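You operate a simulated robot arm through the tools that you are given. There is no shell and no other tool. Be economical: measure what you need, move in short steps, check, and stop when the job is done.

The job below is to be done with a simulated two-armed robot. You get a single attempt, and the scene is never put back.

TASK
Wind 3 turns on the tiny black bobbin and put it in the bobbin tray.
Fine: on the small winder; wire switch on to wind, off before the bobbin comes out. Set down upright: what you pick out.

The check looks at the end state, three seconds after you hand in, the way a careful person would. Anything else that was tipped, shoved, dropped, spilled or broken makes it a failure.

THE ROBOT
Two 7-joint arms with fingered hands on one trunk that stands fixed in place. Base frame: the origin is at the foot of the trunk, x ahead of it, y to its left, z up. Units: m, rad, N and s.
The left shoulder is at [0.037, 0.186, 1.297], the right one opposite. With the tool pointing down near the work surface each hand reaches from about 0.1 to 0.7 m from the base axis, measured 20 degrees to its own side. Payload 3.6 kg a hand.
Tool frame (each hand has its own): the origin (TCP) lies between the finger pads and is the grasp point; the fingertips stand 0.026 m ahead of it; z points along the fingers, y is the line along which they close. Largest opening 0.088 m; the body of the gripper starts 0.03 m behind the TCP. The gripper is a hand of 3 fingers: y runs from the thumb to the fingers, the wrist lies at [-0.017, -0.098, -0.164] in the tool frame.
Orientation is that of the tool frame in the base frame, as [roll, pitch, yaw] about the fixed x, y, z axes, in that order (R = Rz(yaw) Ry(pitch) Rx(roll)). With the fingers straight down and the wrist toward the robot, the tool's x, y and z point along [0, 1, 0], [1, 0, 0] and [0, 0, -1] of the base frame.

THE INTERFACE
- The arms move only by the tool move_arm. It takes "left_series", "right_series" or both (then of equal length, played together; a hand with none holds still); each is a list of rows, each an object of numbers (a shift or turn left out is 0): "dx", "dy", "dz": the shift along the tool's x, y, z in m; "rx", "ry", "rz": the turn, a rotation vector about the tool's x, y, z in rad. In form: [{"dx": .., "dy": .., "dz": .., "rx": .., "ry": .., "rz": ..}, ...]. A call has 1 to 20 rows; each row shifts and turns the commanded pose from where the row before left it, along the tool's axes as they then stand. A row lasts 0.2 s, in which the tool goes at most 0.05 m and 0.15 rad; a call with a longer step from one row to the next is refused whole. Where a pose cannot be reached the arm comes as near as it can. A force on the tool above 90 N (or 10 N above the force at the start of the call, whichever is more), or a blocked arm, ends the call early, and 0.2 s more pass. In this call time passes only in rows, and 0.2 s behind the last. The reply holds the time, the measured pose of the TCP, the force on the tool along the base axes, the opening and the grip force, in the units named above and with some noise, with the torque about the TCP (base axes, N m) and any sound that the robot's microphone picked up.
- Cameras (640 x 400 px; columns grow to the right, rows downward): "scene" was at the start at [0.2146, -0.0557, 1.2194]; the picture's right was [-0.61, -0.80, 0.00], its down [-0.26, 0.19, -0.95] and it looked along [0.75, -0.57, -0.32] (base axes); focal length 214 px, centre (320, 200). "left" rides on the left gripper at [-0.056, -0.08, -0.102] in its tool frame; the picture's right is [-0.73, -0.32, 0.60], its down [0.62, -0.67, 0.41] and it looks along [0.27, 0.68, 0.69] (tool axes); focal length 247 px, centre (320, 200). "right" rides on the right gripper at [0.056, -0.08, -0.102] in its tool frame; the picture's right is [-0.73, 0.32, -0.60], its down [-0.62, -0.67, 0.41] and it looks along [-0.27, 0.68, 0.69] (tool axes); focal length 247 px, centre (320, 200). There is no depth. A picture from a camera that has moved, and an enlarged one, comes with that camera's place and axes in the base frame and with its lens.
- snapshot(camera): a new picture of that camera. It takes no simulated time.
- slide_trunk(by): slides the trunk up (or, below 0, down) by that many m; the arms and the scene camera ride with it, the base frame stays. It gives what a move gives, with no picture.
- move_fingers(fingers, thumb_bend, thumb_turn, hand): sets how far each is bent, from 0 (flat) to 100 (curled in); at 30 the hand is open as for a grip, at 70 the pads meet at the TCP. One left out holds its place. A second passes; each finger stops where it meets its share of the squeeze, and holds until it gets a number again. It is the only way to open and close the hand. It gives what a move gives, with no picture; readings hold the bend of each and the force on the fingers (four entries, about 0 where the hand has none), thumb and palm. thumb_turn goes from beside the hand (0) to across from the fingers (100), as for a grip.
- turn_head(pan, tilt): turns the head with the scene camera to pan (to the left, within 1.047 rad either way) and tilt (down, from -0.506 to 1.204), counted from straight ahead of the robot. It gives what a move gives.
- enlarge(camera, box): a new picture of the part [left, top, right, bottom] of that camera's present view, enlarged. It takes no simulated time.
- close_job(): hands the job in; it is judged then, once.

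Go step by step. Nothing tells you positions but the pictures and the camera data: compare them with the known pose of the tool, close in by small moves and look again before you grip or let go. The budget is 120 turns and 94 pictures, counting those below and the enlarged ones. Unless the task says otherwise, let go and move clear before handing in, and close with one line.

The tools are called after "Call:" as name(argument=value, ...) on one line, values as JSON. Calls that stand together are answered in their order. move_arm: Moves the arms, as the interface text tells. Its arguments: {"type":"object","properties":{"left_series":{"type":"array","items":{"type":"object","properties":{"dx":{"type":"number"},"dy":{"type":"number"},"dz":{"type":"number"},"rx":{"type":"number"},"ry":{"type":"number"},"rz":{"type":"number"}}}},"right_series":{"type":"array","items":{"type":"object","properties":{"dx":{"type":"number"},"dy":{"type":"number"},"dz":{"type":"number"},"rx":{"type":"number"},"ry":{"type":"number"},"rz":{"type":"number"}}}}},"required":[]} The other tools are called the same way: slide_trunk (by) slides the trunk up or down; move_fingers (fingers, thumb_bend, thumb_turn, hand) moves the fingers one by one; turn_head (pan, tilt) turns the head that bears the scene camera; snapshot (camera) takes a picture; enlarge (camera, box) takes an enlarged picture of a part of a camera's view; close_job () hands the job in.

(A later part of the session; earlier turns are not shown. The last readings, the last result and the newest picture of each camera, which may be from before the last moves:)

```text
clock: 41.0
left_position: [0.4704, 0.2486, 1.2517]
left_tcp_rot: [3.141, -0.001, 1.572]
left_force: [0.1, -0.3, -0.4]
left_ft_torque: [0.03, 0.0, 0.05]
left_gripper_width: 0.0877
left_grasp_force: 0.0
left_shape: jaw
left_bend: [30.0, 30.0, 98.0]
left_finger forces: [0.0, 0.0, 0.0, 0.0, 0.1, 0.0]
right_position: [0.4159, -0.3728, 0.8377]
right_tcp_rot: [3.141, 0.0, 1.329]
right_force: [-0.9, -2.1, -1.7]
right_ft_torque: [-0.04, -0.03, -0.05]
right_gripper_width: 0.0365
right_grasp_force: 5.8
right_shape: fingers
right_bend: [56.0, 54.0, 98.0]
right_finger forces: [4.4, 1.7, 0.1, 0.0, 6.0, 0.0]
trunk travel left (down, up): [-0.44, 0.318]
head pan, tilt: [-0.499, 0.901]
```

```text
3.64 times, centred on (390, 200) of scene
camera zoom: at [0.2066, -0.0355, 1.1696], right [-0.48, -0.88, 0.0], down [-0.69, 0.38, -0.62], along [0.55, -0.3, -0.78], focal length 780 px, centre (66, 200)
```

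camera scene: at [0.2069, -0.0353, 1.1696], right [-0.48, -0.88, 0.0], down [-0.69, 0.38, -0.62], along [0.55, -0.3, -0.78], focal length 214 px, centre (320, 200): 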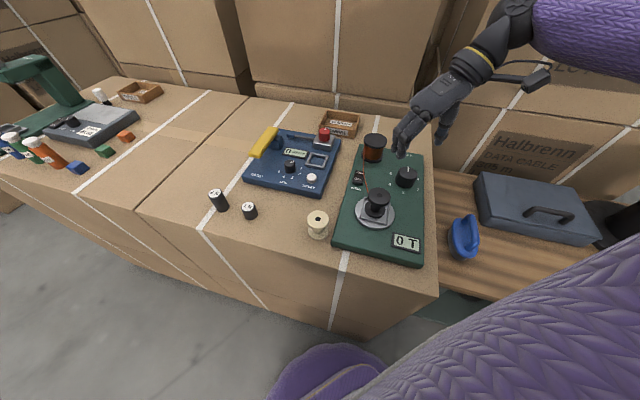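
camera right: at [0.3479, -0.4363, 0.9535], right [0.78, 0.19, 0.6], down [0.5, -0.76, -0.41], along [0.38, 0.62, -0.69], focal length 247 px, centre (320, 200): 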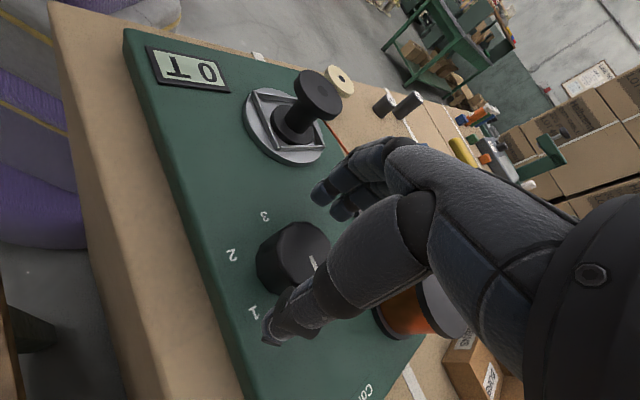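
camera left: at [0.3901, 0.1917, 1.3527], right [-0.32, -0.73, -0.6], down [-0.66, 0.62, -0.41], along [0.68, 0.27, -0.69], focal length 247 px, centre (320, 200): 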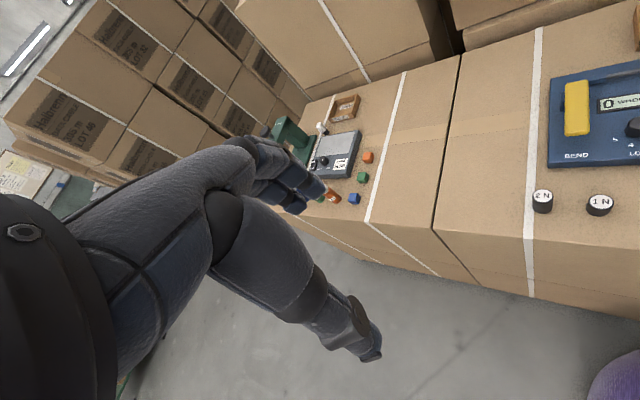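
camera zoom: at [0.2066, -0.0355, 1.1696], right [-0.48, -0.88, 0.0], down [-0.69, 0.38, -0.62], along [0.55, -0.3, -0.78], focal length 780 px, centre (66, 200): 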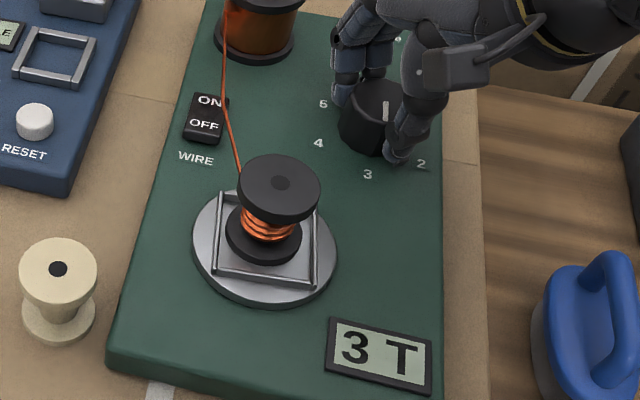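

The plate is back to its starting alignment, with three turns shown. I'll release the knob and lift off.

Call:
move_fingers(hand="right", fingers=40, thumb_bend=40)

Call:
move_arm(right_series=[{"dz": -0.02}, {"dz": -0.03}, {"dz": -0.035, "rz": -0.1}, {"rz": -0.142}])

Call:
move_fingers(hand="right", fingers=30, thumb_bend=65)

Call:
enlarge(camera="scene", box=[340, 130, 440, 255])

```text
clock: 42.0
left_position: [0.4712, 0.2479, 1.2519]
left_tcp_rot: [3.141, 0.001, 1.571]
left_force: [0.7, 1.5, -0.9]
left_ft_torque: [-0.01, -0.01, 0.01]
left_gripper_width: 0.0874
left_grasp_force: 0.0
left_shape: jaw
left_bend: [30.0, 30.0, 98.0]
left_finger forces: [0.1, 0.0, 0.0, 0.1, 0.1, 0.0]
right_position: [0.4153, -0.3714, 0.8385]
right_tcp_rot: [3.14, 0.0, 1.329]
right_force: [0.7, -0.2, -0.2]
right_ft_torque: [-0.01, 0.03, -0.02]
right_gripper_width: 0.0661
right_grasp_force: 0.2
right_shape: fingers
right_bend: [40.0, 40.0, 98.0]
right_finger forces: [0.0, 0.0, 0.0, 0.0, 0.1, 0.0]
trunk travel left (down, up): [-0.44, 0.318]
head pan, tilt: [-0.499, 0.901]
```

```text
clock: 43.0
left_position: [0.4702, 0.2478, 1.2515]
left_tcp_rot: [3.141, 0.0, 1.572]
left_force: [0.2, 0.2, -0.3]
left_ft_torque: [-0.03, 0.01, 0.01]
left_gripper_width: 0.0878
left_grasp_force: 0.1
left_shape: jaw
left_bend: [30.0, 30.0, 98.0]
left_finger forces: [0.1, 0.0, 0.1, 0.0, 0.0, 0.1]
right_position: [0.4163, -0.3728, 0.9237]
right_tcp_rot: [-3.139, -0.003, 1.572]
right_force: [0.4, 0.4, -0.3]
right_ft_torque: [0.0, -0.04, 0.01]
right_gripper_width: 0.0663
right_grasp_force: 0.2
right_shape: fingers
right_bend: [40.0, 40.0, 98.0]
right_finger forces: [0.0, 0.1, 0.0, 0.1, 0.1, 0.0]
trunk travel left (down, up): [-0.44, 0.318]
head pan, tilt: [-0.499, 0.901]
```

```text
clock: 44.0
left_position: [0.4704, 0.249, 1.2519]
left_tcp_rot: [-3.141, 0.0, 1.571]
left_force: [0.1, -0.3, 0.8]
left_ft_torque: [-0.02, 0.0, 0.02]
left_gripper_width: 0.0877
left_grasp_force: 0.1
left_shape: jaw
left_bend: [30.0, 30.0, 98.0]
left_finger forces: [0.0, 0.1, 0.1, 0.0, 0.1, 0.1]
right_position: [0.4164, -0.3728, 0.9236]
right_tcp_rot: [3.141, -0.001, 1.57]
right_force: [0.7, 0.6, -0.6]
right_ft_torque: [0.01, -0.02, -0.03]
right_gripper_width: 0.0509
right_grasp_force: 0.1
right_shape: fingers
right_bend: [30.0, 65.0, 98.0]
right_finger forces: [0.1, 0.1, 0.0, 0.0, 0.1, 0.0]
trunk travel left (down, up): [-0.44, 0.318]
head pan, tilt: [-0.499, 0.901]
```

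```text
3.20 times, centred on (390, 192) of scene
camera zoom: at [0.2066, -0.0353, 1.1696], right [-0.48, -0.88, 0.0], down [-0.69, 0.38, -0.62], along [0.55, -0.3, -0.78], focal length 686 px, centre (96, 224)
```

zoom: 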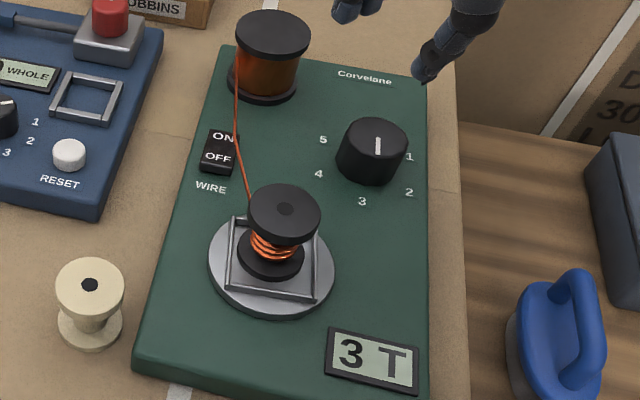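

The display reads 3 T. I'll bring the thumb tip over the OFF end of the switch.

Call:
move_arm(right_series=[{"dx": 0.0312, "dy": 0.0205}, {"dx": 0.0313, "dy": 0.0205}, {"dx": 0.0313, "dy": 0.0206}, {"dz": 0.03}, {"dz": 0.033}])

Call:
enlarge(camera="scene", box=[345, 130, 415, 220])

Call:
enlarge(camera="right", box=[120, 160, 380, 400])

```text
clock: 45.2
left_position: [0.4724, 0.2491, 1.2526]
left_tcp_rot: [-3.141, 0.001, 1.572]
left_force: [0.5, -0.2, -0.9]
left_ft_torque: [0.01, 0.02, -0.02]
left_gripper_width: 0.0876
left_grasp_force: 0.1
left_shape: jaw
left_bend: [30.0, 30.0, 98.0]
left_finger forces: [0.0, 0.0, 0.0, 0.0, 0.0, 0.0]
right_position: [0.4781, -0.2792, 0.8598]
right_tcp_rot: [3.14, -0.001, 1.571]
right_force: [-0.1, 0.4, -0.7]
right_ft_torque: [0.0, 0.02, -0.01]
right_gripper_width: 0.051
right_grasp_force: 0.0
right_shape: fingers
right_bend: [30.0, 65.0, 98.0]
right_finger forces: [0.0, 0.1, 0.0, 0.1, 0.0, 0.1]
trunk travel left (down, up): [-0.44, 0.318]
head pan, tilt: [-0.499, 0.901]
```

```text
4.44 times, centred on (380, 175) of scene
camera zoom: at [0.207, -0.0349, 1.1695], right [-0.48, -0.88, 0.0], down [-0.69, 0.38, -0.62], along [0.54, -0.3, -0.78], focal length 953 px, centre (53, 311)
```

zoom: 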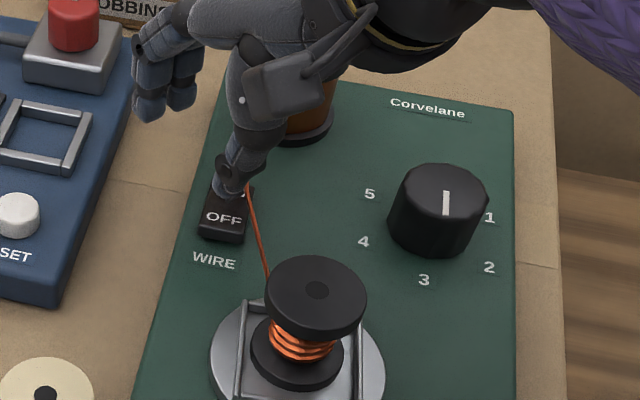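

```text
1.67 times, centred on (250, 280) of right
camera zoom: at [0.3995, -0.2211, 0.9624], right [0.32, -0.73, 0.6], down [-0.66, -0.62, -0.41], along [0.68, -0.27, -0.69], focal length 412 px, centre (437, 67)
```

zoom: 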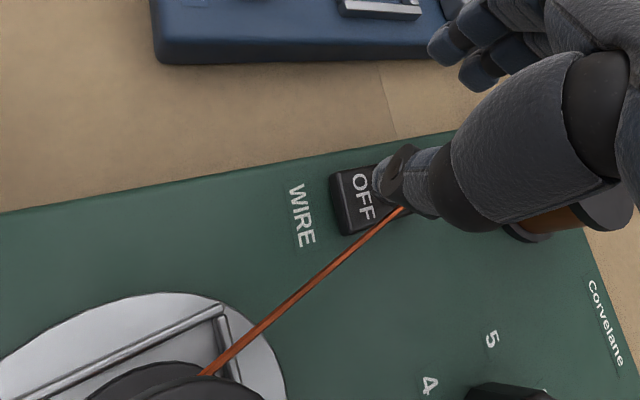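

The tip will land on OFF. I'll press down in small steps.

Call:
move_arm(right_series=[{"dz": 0.01}, {"dz": 0.005}, {"dz": 0.003}, {"dz": 0.002}, {"dz": 0.002}])

Call:
enlarge(camera="scene", box=[345, 130, 415, 220])

```text
clock: 46.4
left_position: [0.4715, 0.2483, 1.2522]
left_tcp_rot: [3.141, 0.001, 1.57]
left_force: [-0.8, -0.2, -0.4]
left_ft_torque: [0.01, 0.01, 0.0]
left_gripper_width: 0.0875
left_grasp_force: 0.1
left_shape: jaw
left_bend: [30.0, 30.0, 98.0]
left_finger forces: [0.0, 0.0, 0.0, 0.0, 0.1, 0.0]
right_position: [0.476, -0.2781, 0.839]
right_tcp_rot: [3.141, 0.0, 1.571]
right_force: [0.4, 0.2, 0.3]
right_ft_torque: [0.01, 0.01, -0.02]
right_gripper_width: 0.0508
right_grasp_force: 0.0
right_shape: fingers
right_bend: [30.0, 65.0, 97.0]
right_finger forces: [0.0, 0.1, 0.0, 0.1, 0.4, 0.1]
trunk travel left (down, up): [-0.44, 0.318]
head pan, tilt: [-0.499, 0.901]
```

```text
4.44 times, centred on (380, 175) of scene
camera zoom: at [0.2065, -0.0352, 1.1697], right [-0.48, -0.88, 0.0], down [-0.69, 0.38, -0.62], along [0.55, -0.3, -0.78], focal length 953 px, centre (53, 311)
```

zoom: 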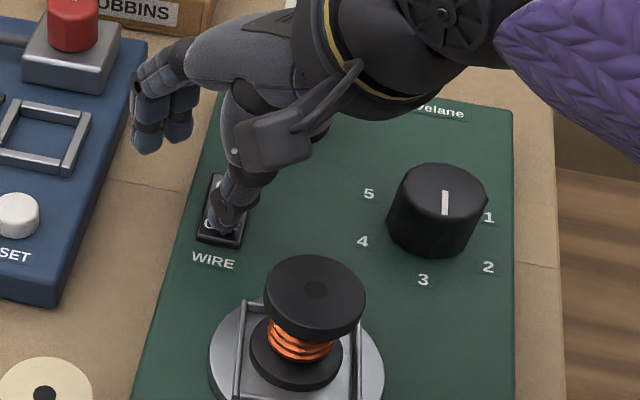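

The wire strand is gone, so it's OFF. I'll lift away and view everything.

Call:
move_arm(right_series=[{"dz": -0.02}, {"dz": -0.03}, {"dz": -0.04}, {"dz": -0.01, "dx": -0.04}, {"dx": -0.04}])

Call:
move_fingers(hand="right", fingers=40, thumb_bend=40)

Call:
enlarge(camera="scene", box=[340, 130, 440, 255])

Call:
enlarge(camera="scene", box=[300, 100, 380, 160])

```text
clock: 47.6
left_position: [0.471, 0.2489, 1.2521]
left_tcp_rot: [3.141, 0.0, 1.571]
left_force: [-0.4, 0.1, -0.8]
left_ft_torque: [0.01, 0.0, 0.02]
left_gripper_width: 0.0873
left_grasp_force: 0.0
left_shape: jaw
left_bend: [30.0, 30.0, 98.0]
left_finger forces: [0.1, 0.0, 0.1, 0.0, 0.0, 0.1]
right_position: [0.4774, -0.3596, 0.9372]
right_tcp_rot: [-3.142, -0.002, 1.57]
right_force: [0.0, -0.6, 0.4]
right_ft_torque: [0.02, 0.0, -0.04]
right_gripper_width: 0.0508
right_grasp_force: 0.0
right_shape: fingers
right_bend: [30.0, 65.0, 98.0]
right_finger forces: [0.1, 0.0, 0.0, 0.0, 0.0, 0.0]
trunk travel left (down, up): [-0.44, 0.318]
head pan, tilt: [-0.499, 0.901]
```

```text
clock: 48.6
left_position: [0.4701, 0.2491, 1.2518]
left_tcp_rot: [3.141, 0.0, 1.571]
left_force: [0.6, 0.4, 0.5]
left_ft_torque: [0.01, 0.0, -0.02]
left_gripper_width: 0.0876
left_grasp_force: 0.1
left_shape: jaw
left_bend: [30.0, 30.0, 98.0]
left_finger forces: [0.1, 0.0, 0.0, 0.0, 0.0, 0.0]
right_position: [0.478, -0.3596, 0.9374]
right_tcp_rot: [-3.141, 0.0, 1.572]
right_force: [0.6, -0.4, -0.1]
right_ft_torque: [0.03, 0.03, -0.02]
right_gripper_width: 0.0669
right_grasp_force: 0.2
right_shape: fingers
right_bend: [40.0, 40.0, 98.0]
right_finger forces: [0.0, 0.0, 0.1, 0.1, 0.1, 0.0]
trunk travel left (down, up): [-0.44, 0.318]
head pan, tilt: [-0.499, 0.901]
```

```text
3.20 times, centred on (390, 192) of scene
camera zoom: at [0.2066, -0.0352, 1.1696], right [-0.48, -0.88, 0.0], down [-0.69, 0.38, -0.62], along [0.55, -0.3, -0.78], focal length 686 px, centre (96, 224)
```

zoom: 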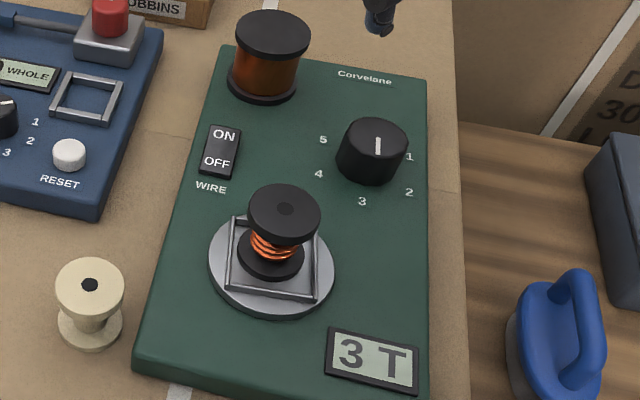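

```text
6.67 times, centred on (340, 130) of scene
camera zoom: at [0.2066, -0.0352, 1.1696], right [-0.48, -0.88, 0.0], down [-0.69, 0.38, -0.62], along [0.55, -0.3, -0.78], focal length 1430 px, centre (187, 667)
```

zoom: 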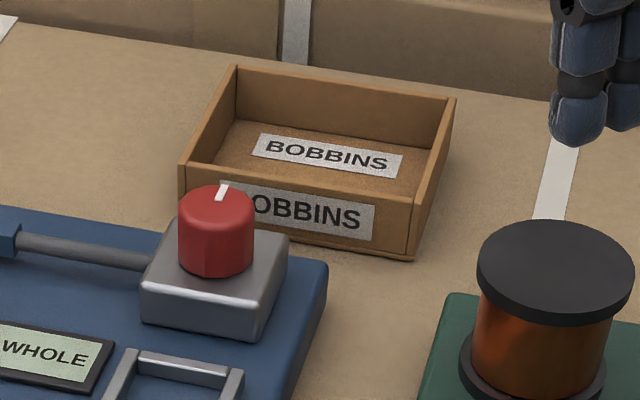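

Wire is OFF with 3 T on the display. The bobbin is at about (0.380, -0.2575), and the tray at about (0.703, -0.377) with its long side along the 45–49° direction. I'll move above the bobbin with the hand yawed to match the tray.

Call:
move_arm(right_series=[{"dx": 0.034, "dy": -0.0327}, {"dx": 0.034, "dy": -0.0327}, {"dx": 0.034, "dy": -0.0327}, {"rz": -0.1433}, {"rz": -0.1433}, {"rz": -0.1433}, {"rz": -0.1433}, {"rz": -0.1433}, {"rz": -0.1433}])

Call:
snapshot(camera="right")

Call:
enlarge(camera="scene", box=[340, 130, 440, 255])

```text
clock: 50.6
left_position: [0.4708, 0.2482, 1.2514]
left_tcp_rot: [-3.141, 0.0, 1.57]
left_force: [0.2, -0.1, 0.5]
left_ft_torque: [0.01, -0.01, 0.01]
left_gripper_width: 0.0879
left_grasp_force: 0.1
left_shape: jaw
left_bend: [30.0, 30.0, 98.0]
left_finger forces: [0.0, 0.0, 0.0, 0.0, 0.0, 0.0]
right_position: [0.378, -0.2578, 0.9377]
right_tcp_rot: [3.14, -0.002, 2.432]
right_force: [0.2, -0.3, 0.3]
right_ft_torque: [0.03, 0.02, -0.02]
right_gripper_width: 0.067
right_grasp_force: 0.0
right_shape: fingers
right_bend: [40.0, 40.0, 98.0]
right_finger forces: [0.0, 0.0, 0.0, 0.0, 0.0, 0.1]
trunk travel left (down, up): [-0.44, 0.318]
head pan, tilt: [-0.499, 0.901]
```

```text
22 pictures are left
camera right: at [0.2849, -0.2798, 1.0399], right [0.77, -0.24, 0.6], down [0.04, -0.91, -0.41], along [0.64, 0.34, -0.69], focal length 247 px, centre (320, 200)
```

right: 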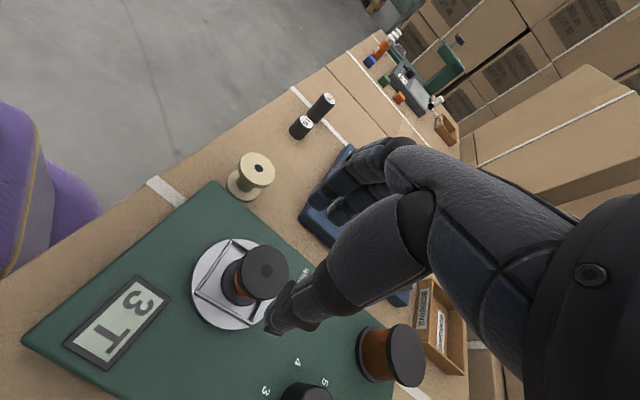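

```text
3.20 times, centred on (390, 192) of scene
camera zoom: at [0.2068, -0.0354, 1.1696], right [-0.48, -0.88, 0.0], down [-0.69, 0.38, -0.62], along [0.55, -0.3, -0.78], focal length 686 px, centre (96, 224)
```

zoom: 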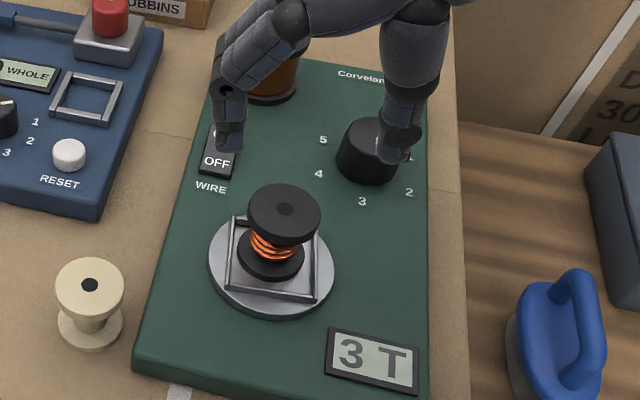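

The bobbin centre from both cameras is (0.380, -0.2565). I'll go down to the same height I released at (TCP z of about 0.850) and check before closing.

Call:
move_arm(right_series=[{"dx": -0.0007, "dy": 0.0023, "dz": 0.03}, {"dz": 0.025}, {"dz": 0.02}, {"dz": 0.013}])

Call:
enlarge(camera="scene", box=[350, 160, 420, 230])

```text
clock: 51.6
left_position: [0.4713, 0.2484, 1.2521]
left_tcp_rot: [-3.14, -0.001, 1.572]
left_force: [0.5, 0.4, -0.8]
left_ft_torque: [-0.02, -0.01, -0.05]
left_gripper_width: 0.0875
left_grasp_force: 0.2
left_shape: jaw
left_bend: [30.0, 30.0, 98.0]
left_finger forces: [0.0, 0.0, 0.0, 0.1, 0.0, 0.0]
right_position: [0.3818, -0.2554, 0.8505]
right_tcp_rot: [3.14, -0.001, 2.432]
right_force: [0.1, 0.3, 0.3]
right_ft_torque: [0.01, -0.01, -0.02]
right_gripper_width: 0.0671
right_grasp_force: 0.0
right_shape: fingers
right_bend: [40.0, 40.0, 98.0]
right_finger forces: [0.1, 0.0, 0.0, 0.0, 0.0, 0.0]
trunk travel left (down, up): [-0.44, 0.318]
head pan, tilt: [-0.499, 0.901]
```

```text
5.71 times, centred on (385, 195) of scene
camera zoom: at [0.2066, -0.0353, 1.1696], right [-0.48, -0.88, 0.0], down [-0.69, 0.38, -0.62], along [0.55, -0.3, -0.78], focal length 1226 px, centre (-51, 229)
```

zoom: 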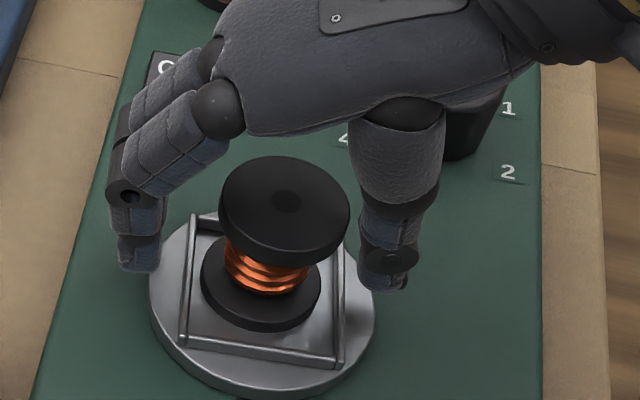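

Fingers and thumb straddle the bobbin evenly, so I'll close.

Call:
move_fingers(hand="right", fingers=68, thumb_bend=68)

Call:
move_arm(right_series=[{"dz": -0.005}, {"dz": -0.01}, {"dz": -0.02}, {"dz": -0.035}, {"dz": -0.04}])

Call:
snapshot(camera="scene")

```text
clock: 52.6
left_position: [0.4707, 0.2491, 1.2526]
left_tcp_rot: [3.142, -0.001, 1.57]
left_force: [0.1, -0.5, -0.2]
left_ft_torque: [0.02, 0.0, -0.02]
left_gripper_width: 0.0877
left_grasp_force: 0.0
left_shape: jaw
left_bend: [30.0, 30.0, 98.0]
left_finger forces: [0.0, 0.1, 0.1, 0.0, 0.1, 0.0]
right_position: [0.3835, -0.255, 0.8515]
right_tcp_rot: [-3.141, -0.001, 2.431]
right_force: [0.1, 0.1, 0.6]
right_ft_torque: [0.0, 0.0, 0.01]
right_gripper_width: 0.0209
right_grasp_force: 10.1
right_shape: fingers
right_bend: [62.0, 62.0, 97.0]
right_finger forces: [9.1, 1.3, 0.0, 0.0, 10.8, 0.1]
trunk travel left (down, up): [-0.44, 0.318]
head pan, tilt: [-0.499, 0.901]
```

```text
clock: 53.8
left_position: [0.4708, 0.2488, 1.2523]
left_tcp_rot: [-3.141, 0.001, 1.571]
left_force: [0.0, 0.8, 0.0]
left_ft_torque: [0.04, -0.03, 0.04]
left_gripper_width: 0.0878
left_grasp_force: 0.0
left_shape: jaw
left_bend: [30.0, 30.0, 98.0]
left_finger forces: [0.0, 0.0, 0.0, 0.1, 0.0, 0.0]
right_position: [0.3793, -0.2561, 0.9609]
right_tcp_rot: [3.142, -0.001, 2.431]
right_force: [-0.1, -0.8, 0.0]
right_ft_torque: [0.0, 0.01, -0.02]
right_gripper_width: 0.021
right_grasp_force: 10.5
right_shape: fingers
right_bend: [63.0, 62.0, 97.0]
right_finger forces: [9.1, 1.3, 0.0, 0.0, 10.8, 0.0]
trunk travel left (down, up): [-0.44, 0.318]
head pan, tilt: [-0.499, 0.901]
```

```text
19 pictures are left
camera scene: at [0.2065, -0.0352, 1.1696], right [-0.48, -0.88, 0.0], down [-0.69, 0.38, -0.62], along [0.55, -0.3, -0.78], focal length 214 px, centre (320, 200)
```

scene: 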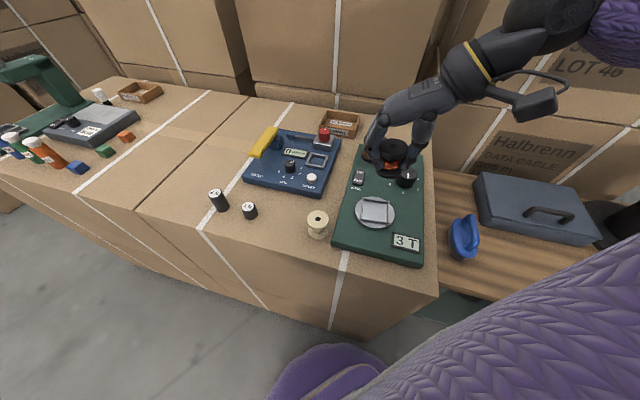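

The bobbin is off the winder. I'll carry it over to the tray at height and check that the arm reaches.

Call:
move_arm(right_series=[{"dx": -0.0406, "dy": 0.0149}, {"dx": -0.0406, "dy": 0.0149}, {"dx": -0.0406, "dy": 0.0149}, {"dx": -0.0406, "dy": 0.0149}, {"dx": -0.0406, "dy": 0.0149}, {"dx": -0.0406, "dy": 0.0149}, {"dx": -0.0405, "dy": 0.015}, {"dx": -0.0405, "dy": 0.015}])

Call:
snapshot(camera="right")

Call:
snapshot(camera="scene")

```text
clock: 55.6
left_position: [0.4705, 0.2495, 1.2502]
left_tcp_rot: [3.141, 0.002, 1.571]
left_force: [-0.5, 0.2, -0.5]
left_ft_torque: [-0.02, 0.01, 0.0]
left_gripper_width: 0.0876
left_grasp_force: 0.1
left_shape: jaw
left_bend: [30.0, 30.0, 98.0]
left_finger forces: [0.0, 0.0, 0.0, 0.1, 0.0, 0.1]
right_position: [0.634, -0.3495, 0.9588]
right_tcp_rot: [3.141, 0.0, 2.431]
right_force: [0.4, 0.1, -0.2]
right_ft_torque: [-0.03, -0.03, -0.01]
right_gripper_width: 0.0206
right_grasp_force: 10.4
right_shape: fingers
right_bend: [63.0, 63.0, 97.0]
right_finger forces: [8.6, 1.6, 0.0, 0.1, 10.7, 0.0]
right hand out of reach, approached as far as the arm can: row 7, 8
trunk travel left (down, up): [-0.44, 0.318]
head pan, tilt: [-0.499, 0.901]
```

```text
18 pictures are left
camera right: at [0.5404, -0.3717, 1.0614], right [0.77, -0.24, 0.6], down [0.04, -0.91, -0.41], along [0.64, 0.34, -0.69], focal length 247 px, centre (320, 200)
```

right: 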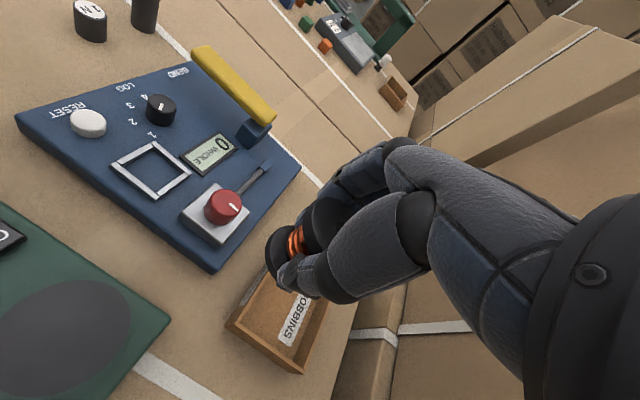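

```text
17 pictures are left
camera scene: at [0.207, -0.0343, 1.1696], right [-0.48, -0.88, 0.0], down [-0.69, 0.37, -0.62], along [0.55, -0.3, -0.78], focal length 214 px, centre (320, 200)
```

scene: 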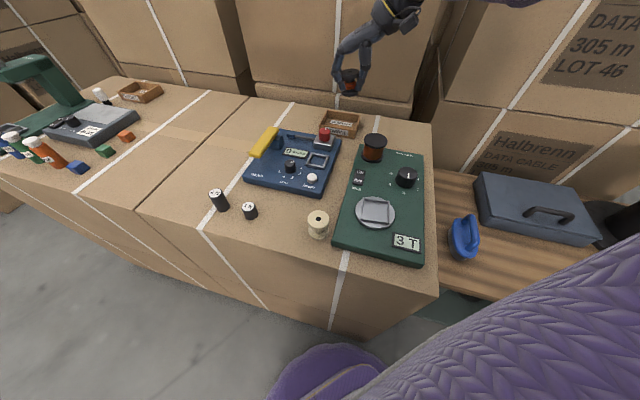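

The tray is out of reach with this wrist yaw because the wrist sits too far out. I'll set the bobbin down at its old free spot and re-grip it higher, by the top flange with a straight hand. Then I can lower the trunk and clear the tray walls. First I'll back off and read the pose.

Call:
move_arm(right_series=[{"dx": 0.0405, "dy": -0.015}, {"dx": 0.0405, "dy": -0.015}, {"dx": 0.0406, "dy": -0.0149}])

```text
clock: 56.4
left_position: [0.4696, 0.2466, 1.2514]
left_tcp_rot: [-3.14, 0.0, 1.572]
left_force: [0.0, 0.2, -0.2]
left_ft_torque: [0.02, -0.03, 0.01]
left_gripper_width: 0.0878
left_grasp_force: 0.1
left_shape: jaw
left_bend: [30.0, 30.0, 98.0]
left_finger forces: [0.0, 0.1, 0.0, 0.0, 0.0, 0.1]
right_position: [0.5124, -0.3055, 0.9562]
right_tcp_rot: [3.141, -0.002, 2.427]
right_force: [-0.4, -0.4, -0.2]
right_ft_torque: [-0.03, 0.03, 0.05]
right_gripper_width: 0.0206
right_grasp_force: 10.5
right_shape: fingers
right_bend: [63.0, 63.0, 97.0]
right_finger forces: [8.4, 1.4, 0.0, 0.1, 10.5, 0.0]
trunk travel left (down, up): [-0.44, 0.318]
head pan, tilt: [-0.499, 0.901]
```

Call:
move_arm(right_series=[{"rz": 0.1433}, {"rz": 0.1433}, {"rz": 0.1433}, {"rz": 0.1433}, {"rz": 0.1433}, {"rz": 0.1433}, {"dx": 0.0427, "dy": -0.0105}, {"dx": 0.0427, "dy": -0.0105}, {"dx": 0.0427, "dy": -0.0105}, {"dx": 0.0427, "dy": -0.0105}, {"dx": 0.0427, "dy": -0.0104}, {"dz": 0.04}, {"dz": 0.04}])

Call:
snapshot(camera="right")

```text
clock: 59.2
left_position: [0.4704, 0.2497, 1.2524]
left_tcp_rot: [-3.141, 0.001, 1.572]
left_force: [-1.1, -0.2, -0.9]
left_ft_torque: [-0.04, -0.01, -0.02]
left_gripper_width: 0.0878
left_grasp_force: 0.1
left_shape: jaw
left_bend: [30.0, 30.0, 98.0]
left_finger forces: [0.0, 0.0, 0.1, 0.0, 0.1, 0.1]
right_position: [0.4617, -0.0896, 0.8757]
right_tcp_rot: [-3.14, 0.0, 1.571]
right_force: [0.6, -0.5, -0.2]
right_ft_torque: [-0.03, 0.02, 0.01]
right_gripper_width: 0.0203
right_grasp_force: 10.1
right_shape: fingers
right_bend: [63.0, 63.0, 97.0]
right_finger forces: [8.2, 1.4, 0.2, 0.0, 10.2, 0.0]
trunk travel left (down, up): [-0.44, 0.318]
head pan, tilt: [-0.499, 0.901]
```

```text
16 pictures are left
camera right: at [0.3821, -0.0315, 0.9792], right [0.32, -0.73, 0.6], down [-0.66, -0.62, -0.41], along [0.68, -0.27, -0.69], focal length 247 px, centre (320, 200)
```

right: 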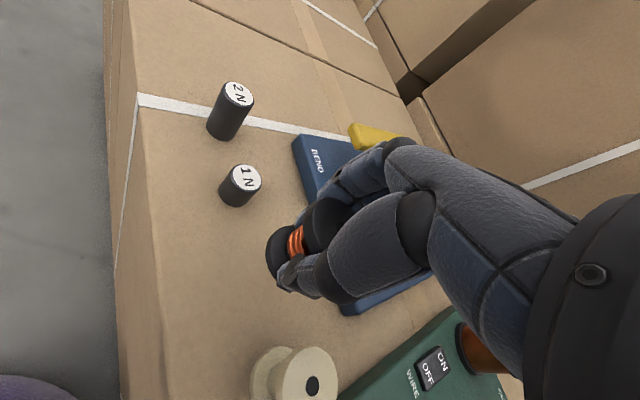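

The spot is clear, so I'll lower gently until contact.

Call:
move_arm(right_series=[{"dz": 0.035}, {"dz": 0.018}, {"dz": 0.003}, {"dz": 0.002}])

```text
clock: 60.2
left_position: [0.4722, 0.2482, 1.2519]
left_tcp_rot: [3.141, -0.001, 1.57]
left_force: [-0.4, -0.3, 0.2]
left_ft_torque: [0.02, 0.01, -0.01]
left_gripper_width: 0.0878
left_grasp_force: 0.1
left_shape: jaw
left_bend: [30.0, 30.0, 98.0]
left_finger forces: [0.1, 0.0, 0.0, 0.0, 0.1, 0.1]
right_position: [0.46, -0.0922, 0.8183]
right_tcp_rot: [-3.142, 0.0, 1.571]
right_force: [0.7, -0.7, -1.5]
right_ft_torque: [-0.03, -0.05, -0.01]
right_gripper_width: 0.0201
right_grasp_force: 9.5
right_shape: fingers
right_bend: [63.0, 63.0, 97.0]
right_finger forces: [8.0, 1.4, 0.0, 0.0, 10.1, 0.0]
trunk travel left (down, up): [-0.44, 0.318]
head pan, tilt: [-0.499, 0.901]
```

Call:
move_arm(right_series=[{"dz": 0.0015}, {"dz": 0.0015}])

Call:
enlarge(camera="right", box=[240, 160, 360, 330])

```text
clock: 60.8
left_position: [0.4693, 0.248, 1.2519]
left_tcp_rot: [3.141, -0.001, 1.572]
left_force: [0.3, -0.3, -0.2]
left_ft_torque: [0.02, -0.01, 0.01]
left_gripper_width: 0.0878
left_grasp_force: 0.1
left_shape: jaw
left_bend: [30.0, 30.0, 98.0]
left_finger forces: [0.0, 0.0, 0.0, 0.0, 0.0, 0.0]
right_position: [0.4606, -0.0921, 0.8167]
right_tcp_rot: [3.141, 0.0, 1.57]
right_force: [-0.3, 0.6, -0.4]
right_ft_torque: [-0.02, -0.01, 0.0]
right_gripper_width: 0.0204
right_grasp_force: 10.2
right_shape: fingers
right_bend: [63.0, 63.0, 97.0]
right_finger forces: [8.0, 1.4, 0.0, 0.0, 10.1, 0.0]
trunk travel left (down, up): [-0.44, 0.318]
head pan, tilt: [-0.499, 0.901]
```

```text
2.35 times, centred on (300, 245) of right
camera zoom: at [0.3816, -0.0342, 0.9196], right [0.32, -0.73, 0.6], down [-0.67, -0.62, -0.41], along [0.68, -0.27, -0.69], focal length 581 px, centre (367, 94)
```

zoom: 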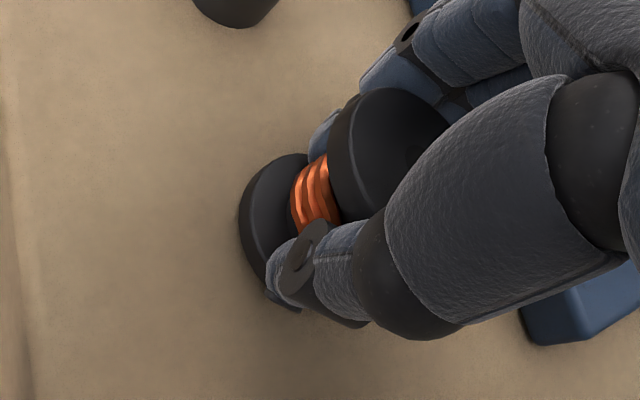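

There's no contact yet, so I'll take a few more small steps.

Call:
move_arm(right_series=[{"dz": 0.0015}, {"dz": 0.0015}, {}])

```text
clock: 61.6
left_position: [0.4688, 0.2489, 1.2502]
left_tcp_rot: [-3.141, 0.001, 1.57]
left_force: [0.8, -0.2, 0.0]
left_ft_torque: [0.01, 0.02, -0.02]
left_gripper_width: 0.0878
left_grasp_force: 0.0
left_shape: jaw
left_bend: [30.0, 30.0, 98.0]
left_finger forces: [0.0, 0.1, 0.0, 0.0, 0.0, 0.2]
right_position: [0.4603, -0.0906, 0.8156]
right_tcp_rot: [3.138, -0.003, 1.571]
right_force: [-1.3, 0.4, 8.1]
right_ft_torque: [0.01, -0.14, 0.03]
right_gripper_width: 0.0198
right_grasp_force: 10.1
right_shape: fingers
right_bend: [63.0, 64.0, 97.0]
right_finger forces: [8.4, 0.9, 0.0, 0.0, 12.3, 0.1]
trunk travel left (down, up): [-0.44, 0.318]
head pan, tilt: [-0.499, 0.901]
```

It has touched down. I'll unload 1 mm, open, raise by about 22 mm so the fingertips sit at the top flange, and look.

Call:
move_arm(right_series=[{"dz": -0.0015}])

Call:
move_fingers(hand="right", fingers=40, thumb_bend=40)

Call:
move_arm(right_series=[{"dz": -0.01}, {"dz": -0.0115}])

Call:
enlarge(camera="right", box=[220, 160, 360, 330])

Call:
enlarge(camera="scene", box=[240, 160, 340, 250])

```text
clock: 62.0
left_position: [0.4703, 0.2484, 1.252]
left_tcp_rot: [3.141, -0.001, 1.572]
left_force: [-0.1, -0.6, 0.4]
left_ft_torque: [0.0, -0.02, -0.03]
left_gripper_width: 0.0876
left_grasp_force: 0.1
left_shape: jaw
left_bend: [30.0, 30.0, 98.0]
left_finger forces: [0.0, 0.0, 0.1, 0.0, 0.1, 0.0]
right_position: [0.4598, -0.0919, 0.8152]
right_tcp_rot: [-3.141, 0.0, 1.57]
right_force: [0.2, 1.6, 2.6]
right_ft_torque: [0.02, -0.09, 0.02]
right_gripper_width: 0.0192
right_grasp_force: 10.1
right_shape: fingers
right_bend: [63.0, 64.0, 97.0]
right_finger forces: [8.7, 1.3, 0.1, 0.0, 10.6, 0.0]
trunk travel left (down, up): [-0.44, 0.318]
head pan, tilt: [-0.499, 0.901]
```

```text
clock: 63.0
left_position: [0.471, 0.2479, 1.2516]
left_tcp_rot: [-3.142, 0.001, 1.572]
left_force: [0.3, -0.8, -1.0]
left_ft_torque: [-0.01, -0.01, -0.02]
left_gripper_width: 0.0876
left_grasp_force: 0.0
left_shape: jaw
left_bend: [30.0, 30.0, 98.0]
left_finger forces: [0.1, 0.0, 0.0, 0.0, 0.1, 0.0]
right_position: [0.4596, -0.0913, 0.8165]
right_tcp_rot: [3.141, -0.001, 1.57]
right_force: [-0.1, -0.9, -0.1]
right_ft_torque: [0.0, -0.03, 0.01]
right_gripper_width: 0.0664
right_grasp_force: 0.1
right_shape: fingers
right_bend: [40.0, 40.0, 97.0]
right_finger forces: [0.1, 0.0, 0.0, 0.0, 0.0, 0.1]
trunk travel left (down, up): [-0.44, 0.318]
head pan, tilt: [-0.499, 0.901]
```

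```text
clock: 63.6
left_position: [0.4709, 0.2485, 1.2527]
left_tcp_rot: [3.141, 0.001, 1.572]
left_force: [0.1, 0.3, -0.3]
left_ft_torque: [-0.01, 0.0, 0.0]
left_gripper_width: 0.088
left_grasp_force: 0.0
left_shape: jaw
left_bend: [30.0, 30.0, 98.0]
left_finger forces: [0.0, 0.0, 0.0, 0.1, 0.1, 0.0]
right_position: [0.4602, -0.0919, 0.8369]
right_tcp_rot: [3.141, 0.0, 1.569]
right_force: [-0.8, -1.0, 0.2]
right_ft_torque: [0.0, -0.01, 0.04]
right_gripper_width: 0.0664
right_grasp_force: 0.1
right_shape: fingers
right_bend: [40.0, 40.0, 97.0]
right_finger forces: [0.0, 0.0, 0.0, 0.1, 0.0, 0.0]
trunk travel left (down, up): [-0.44, 0.318]
head pan, tilt: [-0.499, 0.901]
```

```text
2.35 times, centred on (290, 245) of right
camera zoom: at [0.3814, -0.0346, 0.9403], right [0.32, -0.74, 0.6], down [-0.67, -0.62, -0.41], along [0.68, -0.27, -0.69], focal length 581 px, centre (391, 94)
```

zoom: 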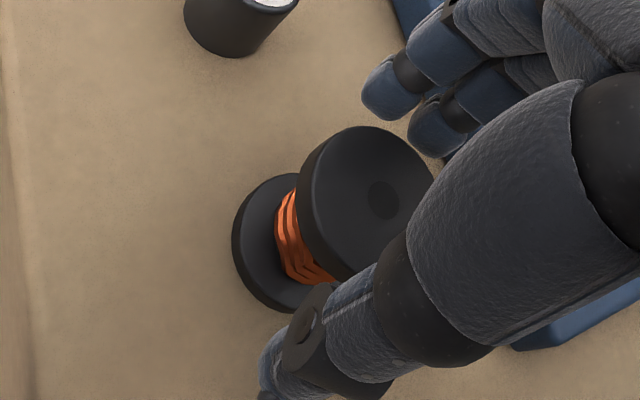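

```text
4.44 times, centred on (290, 205) of scene
camera zoom: at [0.2066, -0.0352, 1.1696], right [-0.48, -0.88, 0.0], down [-0.69, 0.38, -0.62], along [0.55, -0.3, -0.78], focal length 953 px, centre (453, 178)
```

zoom: 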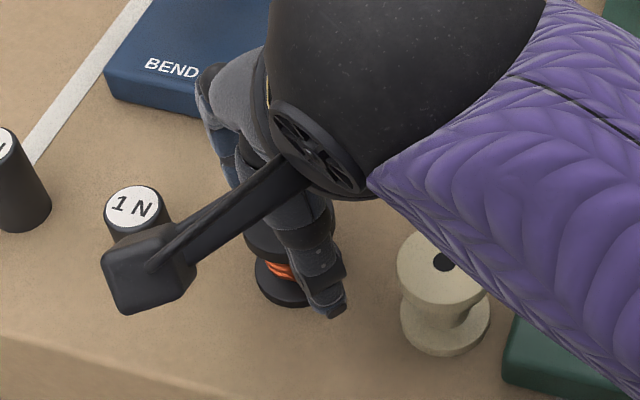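

The bobbin stands upright with its wire on. I'll close on the top flange.

Call:
move_arm(right_series=[{"dx": 0.002}])

Call:
move_fingers(hand="right", fingers=60, thumb_bend=60)

Call:
enlarge(camera="right", box=[220, 160, 360, 330])

```text
clock: 64.0
left_position: [0.4707, 0.2493, 1.2531]
left_tcp_rot: [-3.141, 0.001, 1.573]
left_force: [0.3, -0.1, -0.3]
left_ft_torque: [-0.02, -0.01, -0.01]
left_gripper_width: 0.0878
left_grasp_force: 0.2
left_shape: jaw
left_bend: [30.0, 30.0, 98.0]
left_finger forces: [0.0, 0.0, 0.1, 0.0, 0.0, 0.0]
right_position: [0.4614, -0.0925, 0.8373]
right_tcp_rot: [3.141, 0.003, 1.57]
right_force: [-0.7, -0.2, -0.2]
right_ft_torque: [0.0, -0.02, 0.02]
right_gripper_width: 0.0664
right_grasp_force: 0.0
right_shape: fingers
right_bend: [40.0, 40.0, 97.0]
right_finger forces: [0.0, 0.1, 0.0, 0.0, 0.1, 0.1]
trunk travel left (down, up): [-0.44, 0.318]
head pan, tilt: [-0.499, 0.901]
```

```text
clock: 65.0
left_position: [0.4701, 0.2485, 1.2512]
left_tcp_rot: [-3.14, 0.0, 1.57]
left_force: [0.2, -0.3, -0.2]
left_ft_torque: [0.02, 0.0, 0.0]
left_gripper_width: 0.0876
left_grasp_force: 0.2
left_shape: jaw
left_bend: [30.0, 30.0, 98.0]
left_finger forces: [0.0, 0.0, 0.0, 0.0, 0.1, 0.0]
right_position: [0.4602, -0.0911, 0.8378]
right_tcp_rot: [-3.141, 0.001, 1.572]
right_force: [0.7, 0.4, 0.5]
right_ft_torque: [0.01, -0.01, 0.04]
right_gripper_width: 0.0356
right_grasp_force: 5.6
right_shape: fingers
right_bend: [56.0, 54.0, 97.0]
right_finger forces: [3.6, 2.1, 0.0, 0.0, 5.9, 0.0]
trunk travel left (down, up): [-0.44, 0.318]
head pan, tilt: [-0.499, 0.901]
```

```text
2.35 times, centred on (290, 245) of right
camera zoom: at [0.3815, -0.0333, 0.9399], right [0.32, -0.73, 0.6], down [-0.67, -0.62, -0.41], along [0.68, -0.27, -0.69], focal length 581 px, centre (391, 94)
```

zoom: 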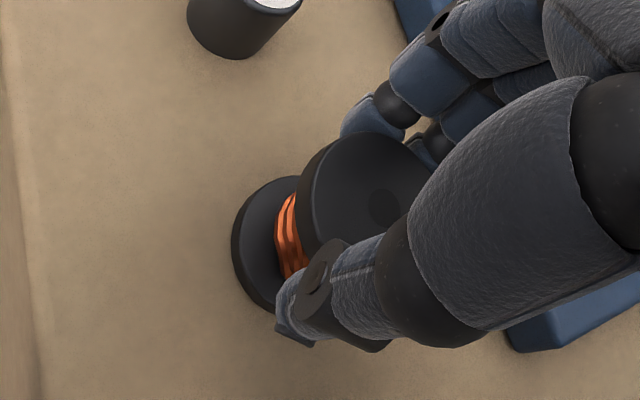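

The flange grip is balanced. I'll firm it up a bit, lift, and raise the hand high for the trunk move.

Call:
move_fingers(hand="right", fingers=66, thumb_bend=66)

Call:
move_arm(right_series=[{"dz": -0.01}, {"dz": -0.02}, {"dz": -0.03}, {"dz": -0.04}])

Call:
snapshot(camera="right")

```text
clock: 66.0
left_position: [0.4705, 0.2485, 1.2512]
left_tcp_rot: [-3.141, 0.001, 1.57]
left_force: [0.1, -0.5, 0.0]
left_ft_torque: [-0.04, 0.01, 0.0]
left_gripper_width: 0.0877
left_grasp_force: 0.1
left_shape: jaw
left_bend: [30.0, 30.0, 98.0]
left_finger forces: [0.1, 0.0, 0.0, 0.0, 0.0, 0.0]
right_position: [0.4604, -0.0908, 0.8379]
right_tcp_rot: [3.141, -0.001, 1.569]
right_force: [0.4, -0.1, -0.2]
right_ft_torque: [0.0, -0.03, -0.02]
right_gripper_width: 0.0341
right_grasp_force: 10.9
right_shape: fingers
right_bend: [59.0, 55.0, 97.0]
right_finger forces: [6.8, 4.0, 0.1, 0.0, 11.5, 0.1]
trunk travel left (down, up): [-0.44, 0.318]
head pan, tilt: [-0.499, 0.901]
```

```text
clock: 67.2
left_position: [0.4717, 0.2474, 1.2507]
left_tcp_rot: [-3.14, 0.002, 1.57]
left_force: [-0.8, 0.2, 0.9]
left_ft_torque: [0.03, 0.0, -0.01]
left_gripper_width: 0.0877
left_grasp_force: 0.2
left_shape: jaw
left_bend: [30.0, 30.0, 98.0]
left_finger forces: [0.0, 0.0, 0.1, 0.1, 0.1, 0.0]
right_position: [0.4613, -0.1239, 0.9232]
right_tcp_rot: [-3.136, 0.082, 1.56]
right_force: [-0.4, 0.4, -0.5]
right_ft_torque: [0.0, 0.0, -0.03]
right_gripper_width: 0.0341
right_grasp_force: 11.3
right_shape: fingers
right_bend: [59.0, 55.0, 97.0]
right_finger forces: [6.8, 3.8, 0.0, 0.0, 11.6, 0.1]
trunk travel left (down, up): [-0.44, 0.318]
head pan, tilt: [-0.499, 0.901]
stopped in row 4 (right hand): the arm was blocked; the commanded pose is now the measured one
```

```text
11 pictures are left
camera right: at [0.3836, -0.0569, 1.0221], right [0.31, -0.69, 0.65], down [-0.67, -0.65, -0.36], along [0.67, -0.33, -0.67], focal length 247 px, centre (320, 200)
```

right: 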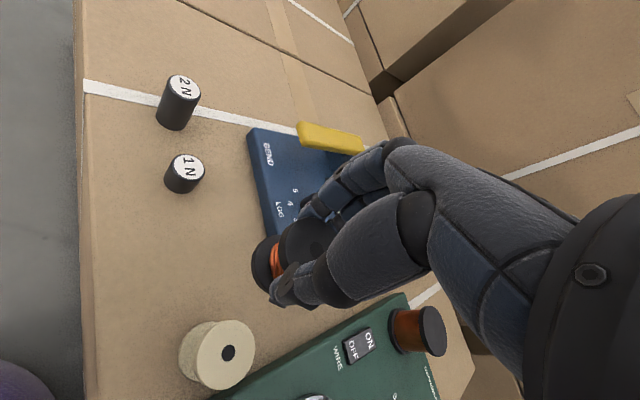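

The arm jammed slightly on the way up and tilted the hand by 0.08 rad, but the bobbin is still held. I'll move outward to the right and level the hand again.

Call:
move_arm(right_series=[{"dx": -0.03, "ry": 0.041}, {"dx": -0.04, "ry": 0.041}, {"dx": -0.04}])

```text
clock: 68.0
left_position: [0.4714, 0.2474, 1.2523]
left_tcp_rot: [-3.141, 0.0, 1.573]
left_force: [0.5, 0.0, 0.0]
left_ft_torque: [-0.02, 0.02, 0.02]
left_gripper_width: 0.0879
left_grasp_force: 0.1
left_shape: jaw
left_bend: [30.0, 30.0, 98.0]
left_finger forces: [0.0, 0.1, 0.1, 0.0, 0.0, 0.1]
right_position: [0.4594, -0.2338, 0.9274]
right_tcp_rot: [-3.136, -0.007, 1.561]
right_force: [0.2, -0.3, -1.5]
right_ft_torque: [0.02, 0.01, 0.01]
right_gripper_width: 0.034
right_grasp_force: 10.9
right_shape: fingers
right_bend: [59.0, 55.0, 97.0]
right_finger forces: [6.8, 3.9, 0.0, 0.0, 11.5, 0.0]
trunk travel left (down, up): [-0.44, 0.318]
head pan, tilt: [-0.499, 0.901]
```

It's level again. I'll raise and move outward, then lower the trunk in stages to gain reach. The left hand rises at the same time so it stays high.

Call:
move_arm(left_series=[{"dz": -0.03}, {"dz": -0.03}, {"dz": -0.03}, {"dz": -0.03}], right_series=[{"dz": -0.04}, {"dz": -0.04}, {"dz": -0.04, "dx": -0.025}, {"dz": -0.03, "dx": -0.03}])

```text
clock: 69.0
left_position: [0.4706, 0.2477, 1.3714]
left_tcp_rot: [-3.14, -0.001, 1.57]
left_force: [-0.4, -0.2, 0.7]
left_ft_torque: [0.01, 0.0, 0.01]
left_gripper_width: 0.0877
left_grasp_force: 0.0
left_shape: jaw
left_bend: [30.0, 30.0, 98.0]
left_finger forces: [0.0, 0.0, 0.0, 0.0, 0.0, 0.1]
right_position: [0.4588, -0.2862, 1.081]
right_tcp_rot: [-3.136, -0.005, 1.563]
right_force: [-0.9, -0.3, -0.9]
right_ft_torque: [0.04, 0.0, -0.01]
right_gripper_width: 0.0337
right_grasp_force: 11.3
right_shape: fingers
right_bend: [59.0, 55.0, 97.0]
right_finger forces: [6.8, 3.8, 0.0, 0.1, 11.2, 0.0]
trunk travel left (down, up): [-0.44, 0.318]
head pan, tilt: [-0.499, 0.901]
```

Call:
slide_trunk(by=-0.12)

Call:
move_arm(right_series=[{"dz": -0.04}, {"dz": -0.04}, {"dz": -0.03}])

```text
clock: 70.5
left_position: [0.4698, 0.2488, 1.2521]
left_tcp_rot: [-3.141, -0.002, 1.571]
left_force: [-0.2, -0.1, 0.1]
left_ft_torque: [0.02, 0.02, 0.01]
left_gripper_width: 0.0878
left_grasp_force: 0.0
left_shape: jaw
left_bend: [30.0, 30.0, 98.0]
left_finger forces: [0.1, 0.0, 0.1, 0.0, 0.1, 0.0]
right_position: [0.4605, -0.2871, 0.9579]
right_tcp_rot: [-3.137, -0.002, 1.563]
right_force: [0.2, 0.1, -1.0]
right_ft_torque: [-0.01, 0.05, -0.01]
right_gripper_width: 0.034
right_grasp_force: 11.0
right_shape: fingers
right_bend: [59.0, 55.0, 97.0]
right_finger forces: [6.7, 3.9, 0.0, 0.0, 11.3, 0.0]
trunk travel left (down, up): [-0.32, 0.438]
head pan, tilt: [-0.499, 0.901]
```

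```text
clock: 71.3
left_position: [0.4708, 0.2473, 1.2509]
left_tcp_rot: [-3.141, -0.001, 1.572]
left_force: [0.8, -0.1, -0.1]
left_ft_torque: [-0.01, 0.02, 0.01]
left_gripper_width: 0.0877
left_grasp_force: 0.0
left_shape: jaw
left_bend: [30.0, 30.0, 98.0]
left_finger forces: [0.1, 0.1, 0.0, 0.1, 0.0, 0.0]
right_position: [0.4616, -0.2885, 1.0671]
right_tcp_rot: [-3.134, -0.006, 1.561]
right_force: [-0.8, -0.8, -1.0]
right_ft_torque: [0.03, 0.0, -0.01]
right_gripper_width: 0.0336
right_grasp_force: 11.4
right_shape: fingers
right_bend: [59.0, 55.0, 97.0]
right_finger forces: [6.6, 3.7, 0.1, 0.0, 11.2, 0.0]
trunk travel left (down, up): [-0.32, 0.438]
head pan, tilt: [-0.499, 0.901]
```

Call:
slide_trunk(by=-0.11)

Call:
move_arm(right_series=[{"dz": -0.02, "dy": 0.03, "dx": -0.012}, {"dy": 0.043, "dx": -0.016}, {"dy": 0.043, "dx": -0.016}, {"dy": 0.043, "dx": -0.016}, {"dy": 0.043, "dx": -0.016}, {"dy": 0.035, "dx": -0.013}])

Call:
snapshot(camera="right")

```text
clock: 72.7
left_position: [0.4697, 0.2479, 1.142]
left_tcp_rot: [3.141, 0.001, 1.571]
left_force: [-0.3, 0.6, -0.4]
left_ft_torque: [0.02, -0.02, 0.02]
left_gripper_width: 0.0878
left_grasp_force: 0.1
left_shape: jaw
left_bend: [30.0, 30.0, 98.0]
left_finger forces: [0.1, 0.0, 0.1, 0.1, 0.1, 0.1]
right_position: [0.4606, -0.2878, 0.9578]
right_tcp_rot: [-3.138, -0.006, 1.562]
right_force: [0.5, -0.1, -0.3]
right_ft_torque: [0.0, -0.04, 0.01]
right_gripper_width: 0.0338
right_grasp_force: 10.8
right_shape: fingers
right_bend: [59.0, 55.0, 97.0]
right_finger forces: [6.6, 3.8, 0.0, 0.1, 11.1, 0.1]
trunk travel left (down, up): [-0.21, 0.548]
head pan, tilt: [-0.499, 0.901]
```

```text
clock: 74.1
left_position: [0.4711, 0.2475, 1.1417]
left_tcp_rot: [3.141, -0.001, 1.569]
left_force: [-0.2, -0.8, -0.6]
left_ft_torque: [-0.03, 0.0, 0.01]
left_gripper_width: 0.0878
left_grasp_force: 0.0
left_shape: jaw
left_bend: [30.0, 30.0, 98.0]
left_finger forces: [0.0, 0.1, 0.0, 0.0, 0.0, 0.1]
right_position: [0.6962, -0.3804, 0.9765]
right_tcp_rot: [-3.135, -0.003, 1.562]
right_force: [0.7, 0.2, 0.1]
right_ft_torque: [0.01, 0.04, 0.03]
right_gripper_width: 0.0333
right_grasp_force: 11.3
right_shape: fingers
right_bend: [59.0, 55.0, 97.0]
right_finger forces: [6.6, 3.8, 0.0, 0.0, 11.1, 0.0]
trunk travel left (down, up): [-0.21, 0.548]
head pan, tilt: [-0.499, 0.901]
```

```text
10 pictures are left
camera right: at [0.619, -0.3224, 1.0791], right [0.32, -0.74, 0.59], down [-0.67, -0.62, -0.41], along [0.67, -0.27, -0.69], focal length 247 px, centre (320, 200)
```

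right: 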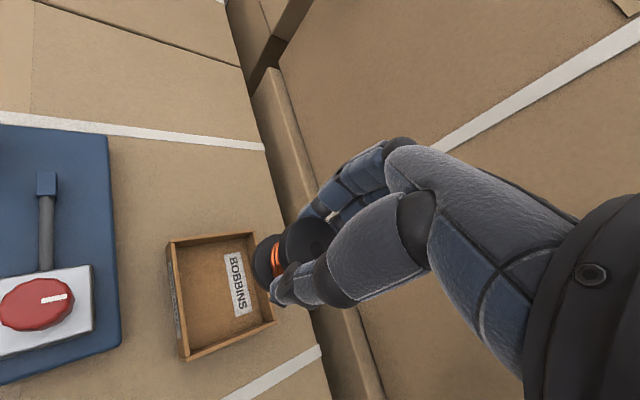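

I've reached it. The tray centre is at about (0.701, -0.374), so I'll fine-align over it and lower most of the way.

Call:
move_arm(right_series=[{"dx": 0.0089, "dy": 0.0018}, {"rz": -0.085}, {"rz": -0.085}, {"dz": 0.04}, {"dz": 0.04}, {"dz": 0.02}])

Call:
snapshot(camera="right")

```text
clock: 75.5
left_position: [0.4712, 0.2482, 1.143]
left_tcp_rot: [-3.141, 0.0, 1.571]
left_force: [-0.4, 0.1, 0.1]
left_ft_torque: [-0.01, 0.0, -0.01]
left_gripper_width: 0.0877
left_grasp_force: 0.0
left_shape: jaw
left_bend: [30.0, 30.0, 98.0]
left_finger forces: [0.0, 0.0, 0.1, 0.0, 0.1, 0.0]
right_position: [0.6991, -0.3702, 0.8751]
right_tcp_rot: [-3.136, -0.004, 1.729]
right_force: [0.1, 0.9, -0.2]
right_ft_torque: [-0.02, 0.0, -0.01]
right_gripper_width: 0.0333
right_grasp_force: 10.1
right_shape: fingers
right_bend: [59.0, 55.0, 97.0]
right_finger forces: [6.5, 3.7, 0.0, 0.1, 11.1, 0.0]
trunk travel left (down, up): [-0.21, 0.548]
head pan, tilt: [-0.499, 0.901]
```

```text
9 pictures are left
camera right: at [0.6119, -0.3267, 0.9789], right [0.44, -0.68, 0.59], down [-0.56, -0.72, -0.41], along [0.71, -0.15, -0.69], focal length 247 px, centre (320, 200)
```

right: 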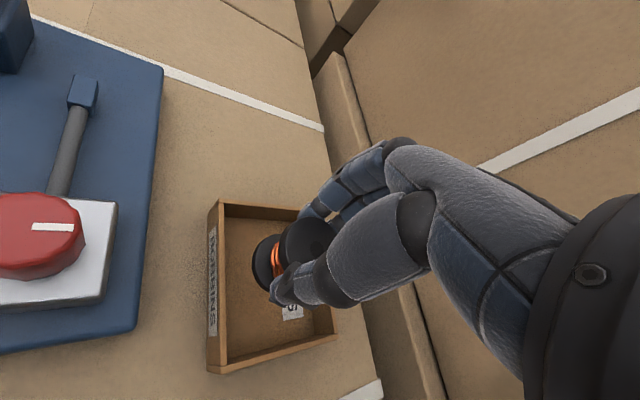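

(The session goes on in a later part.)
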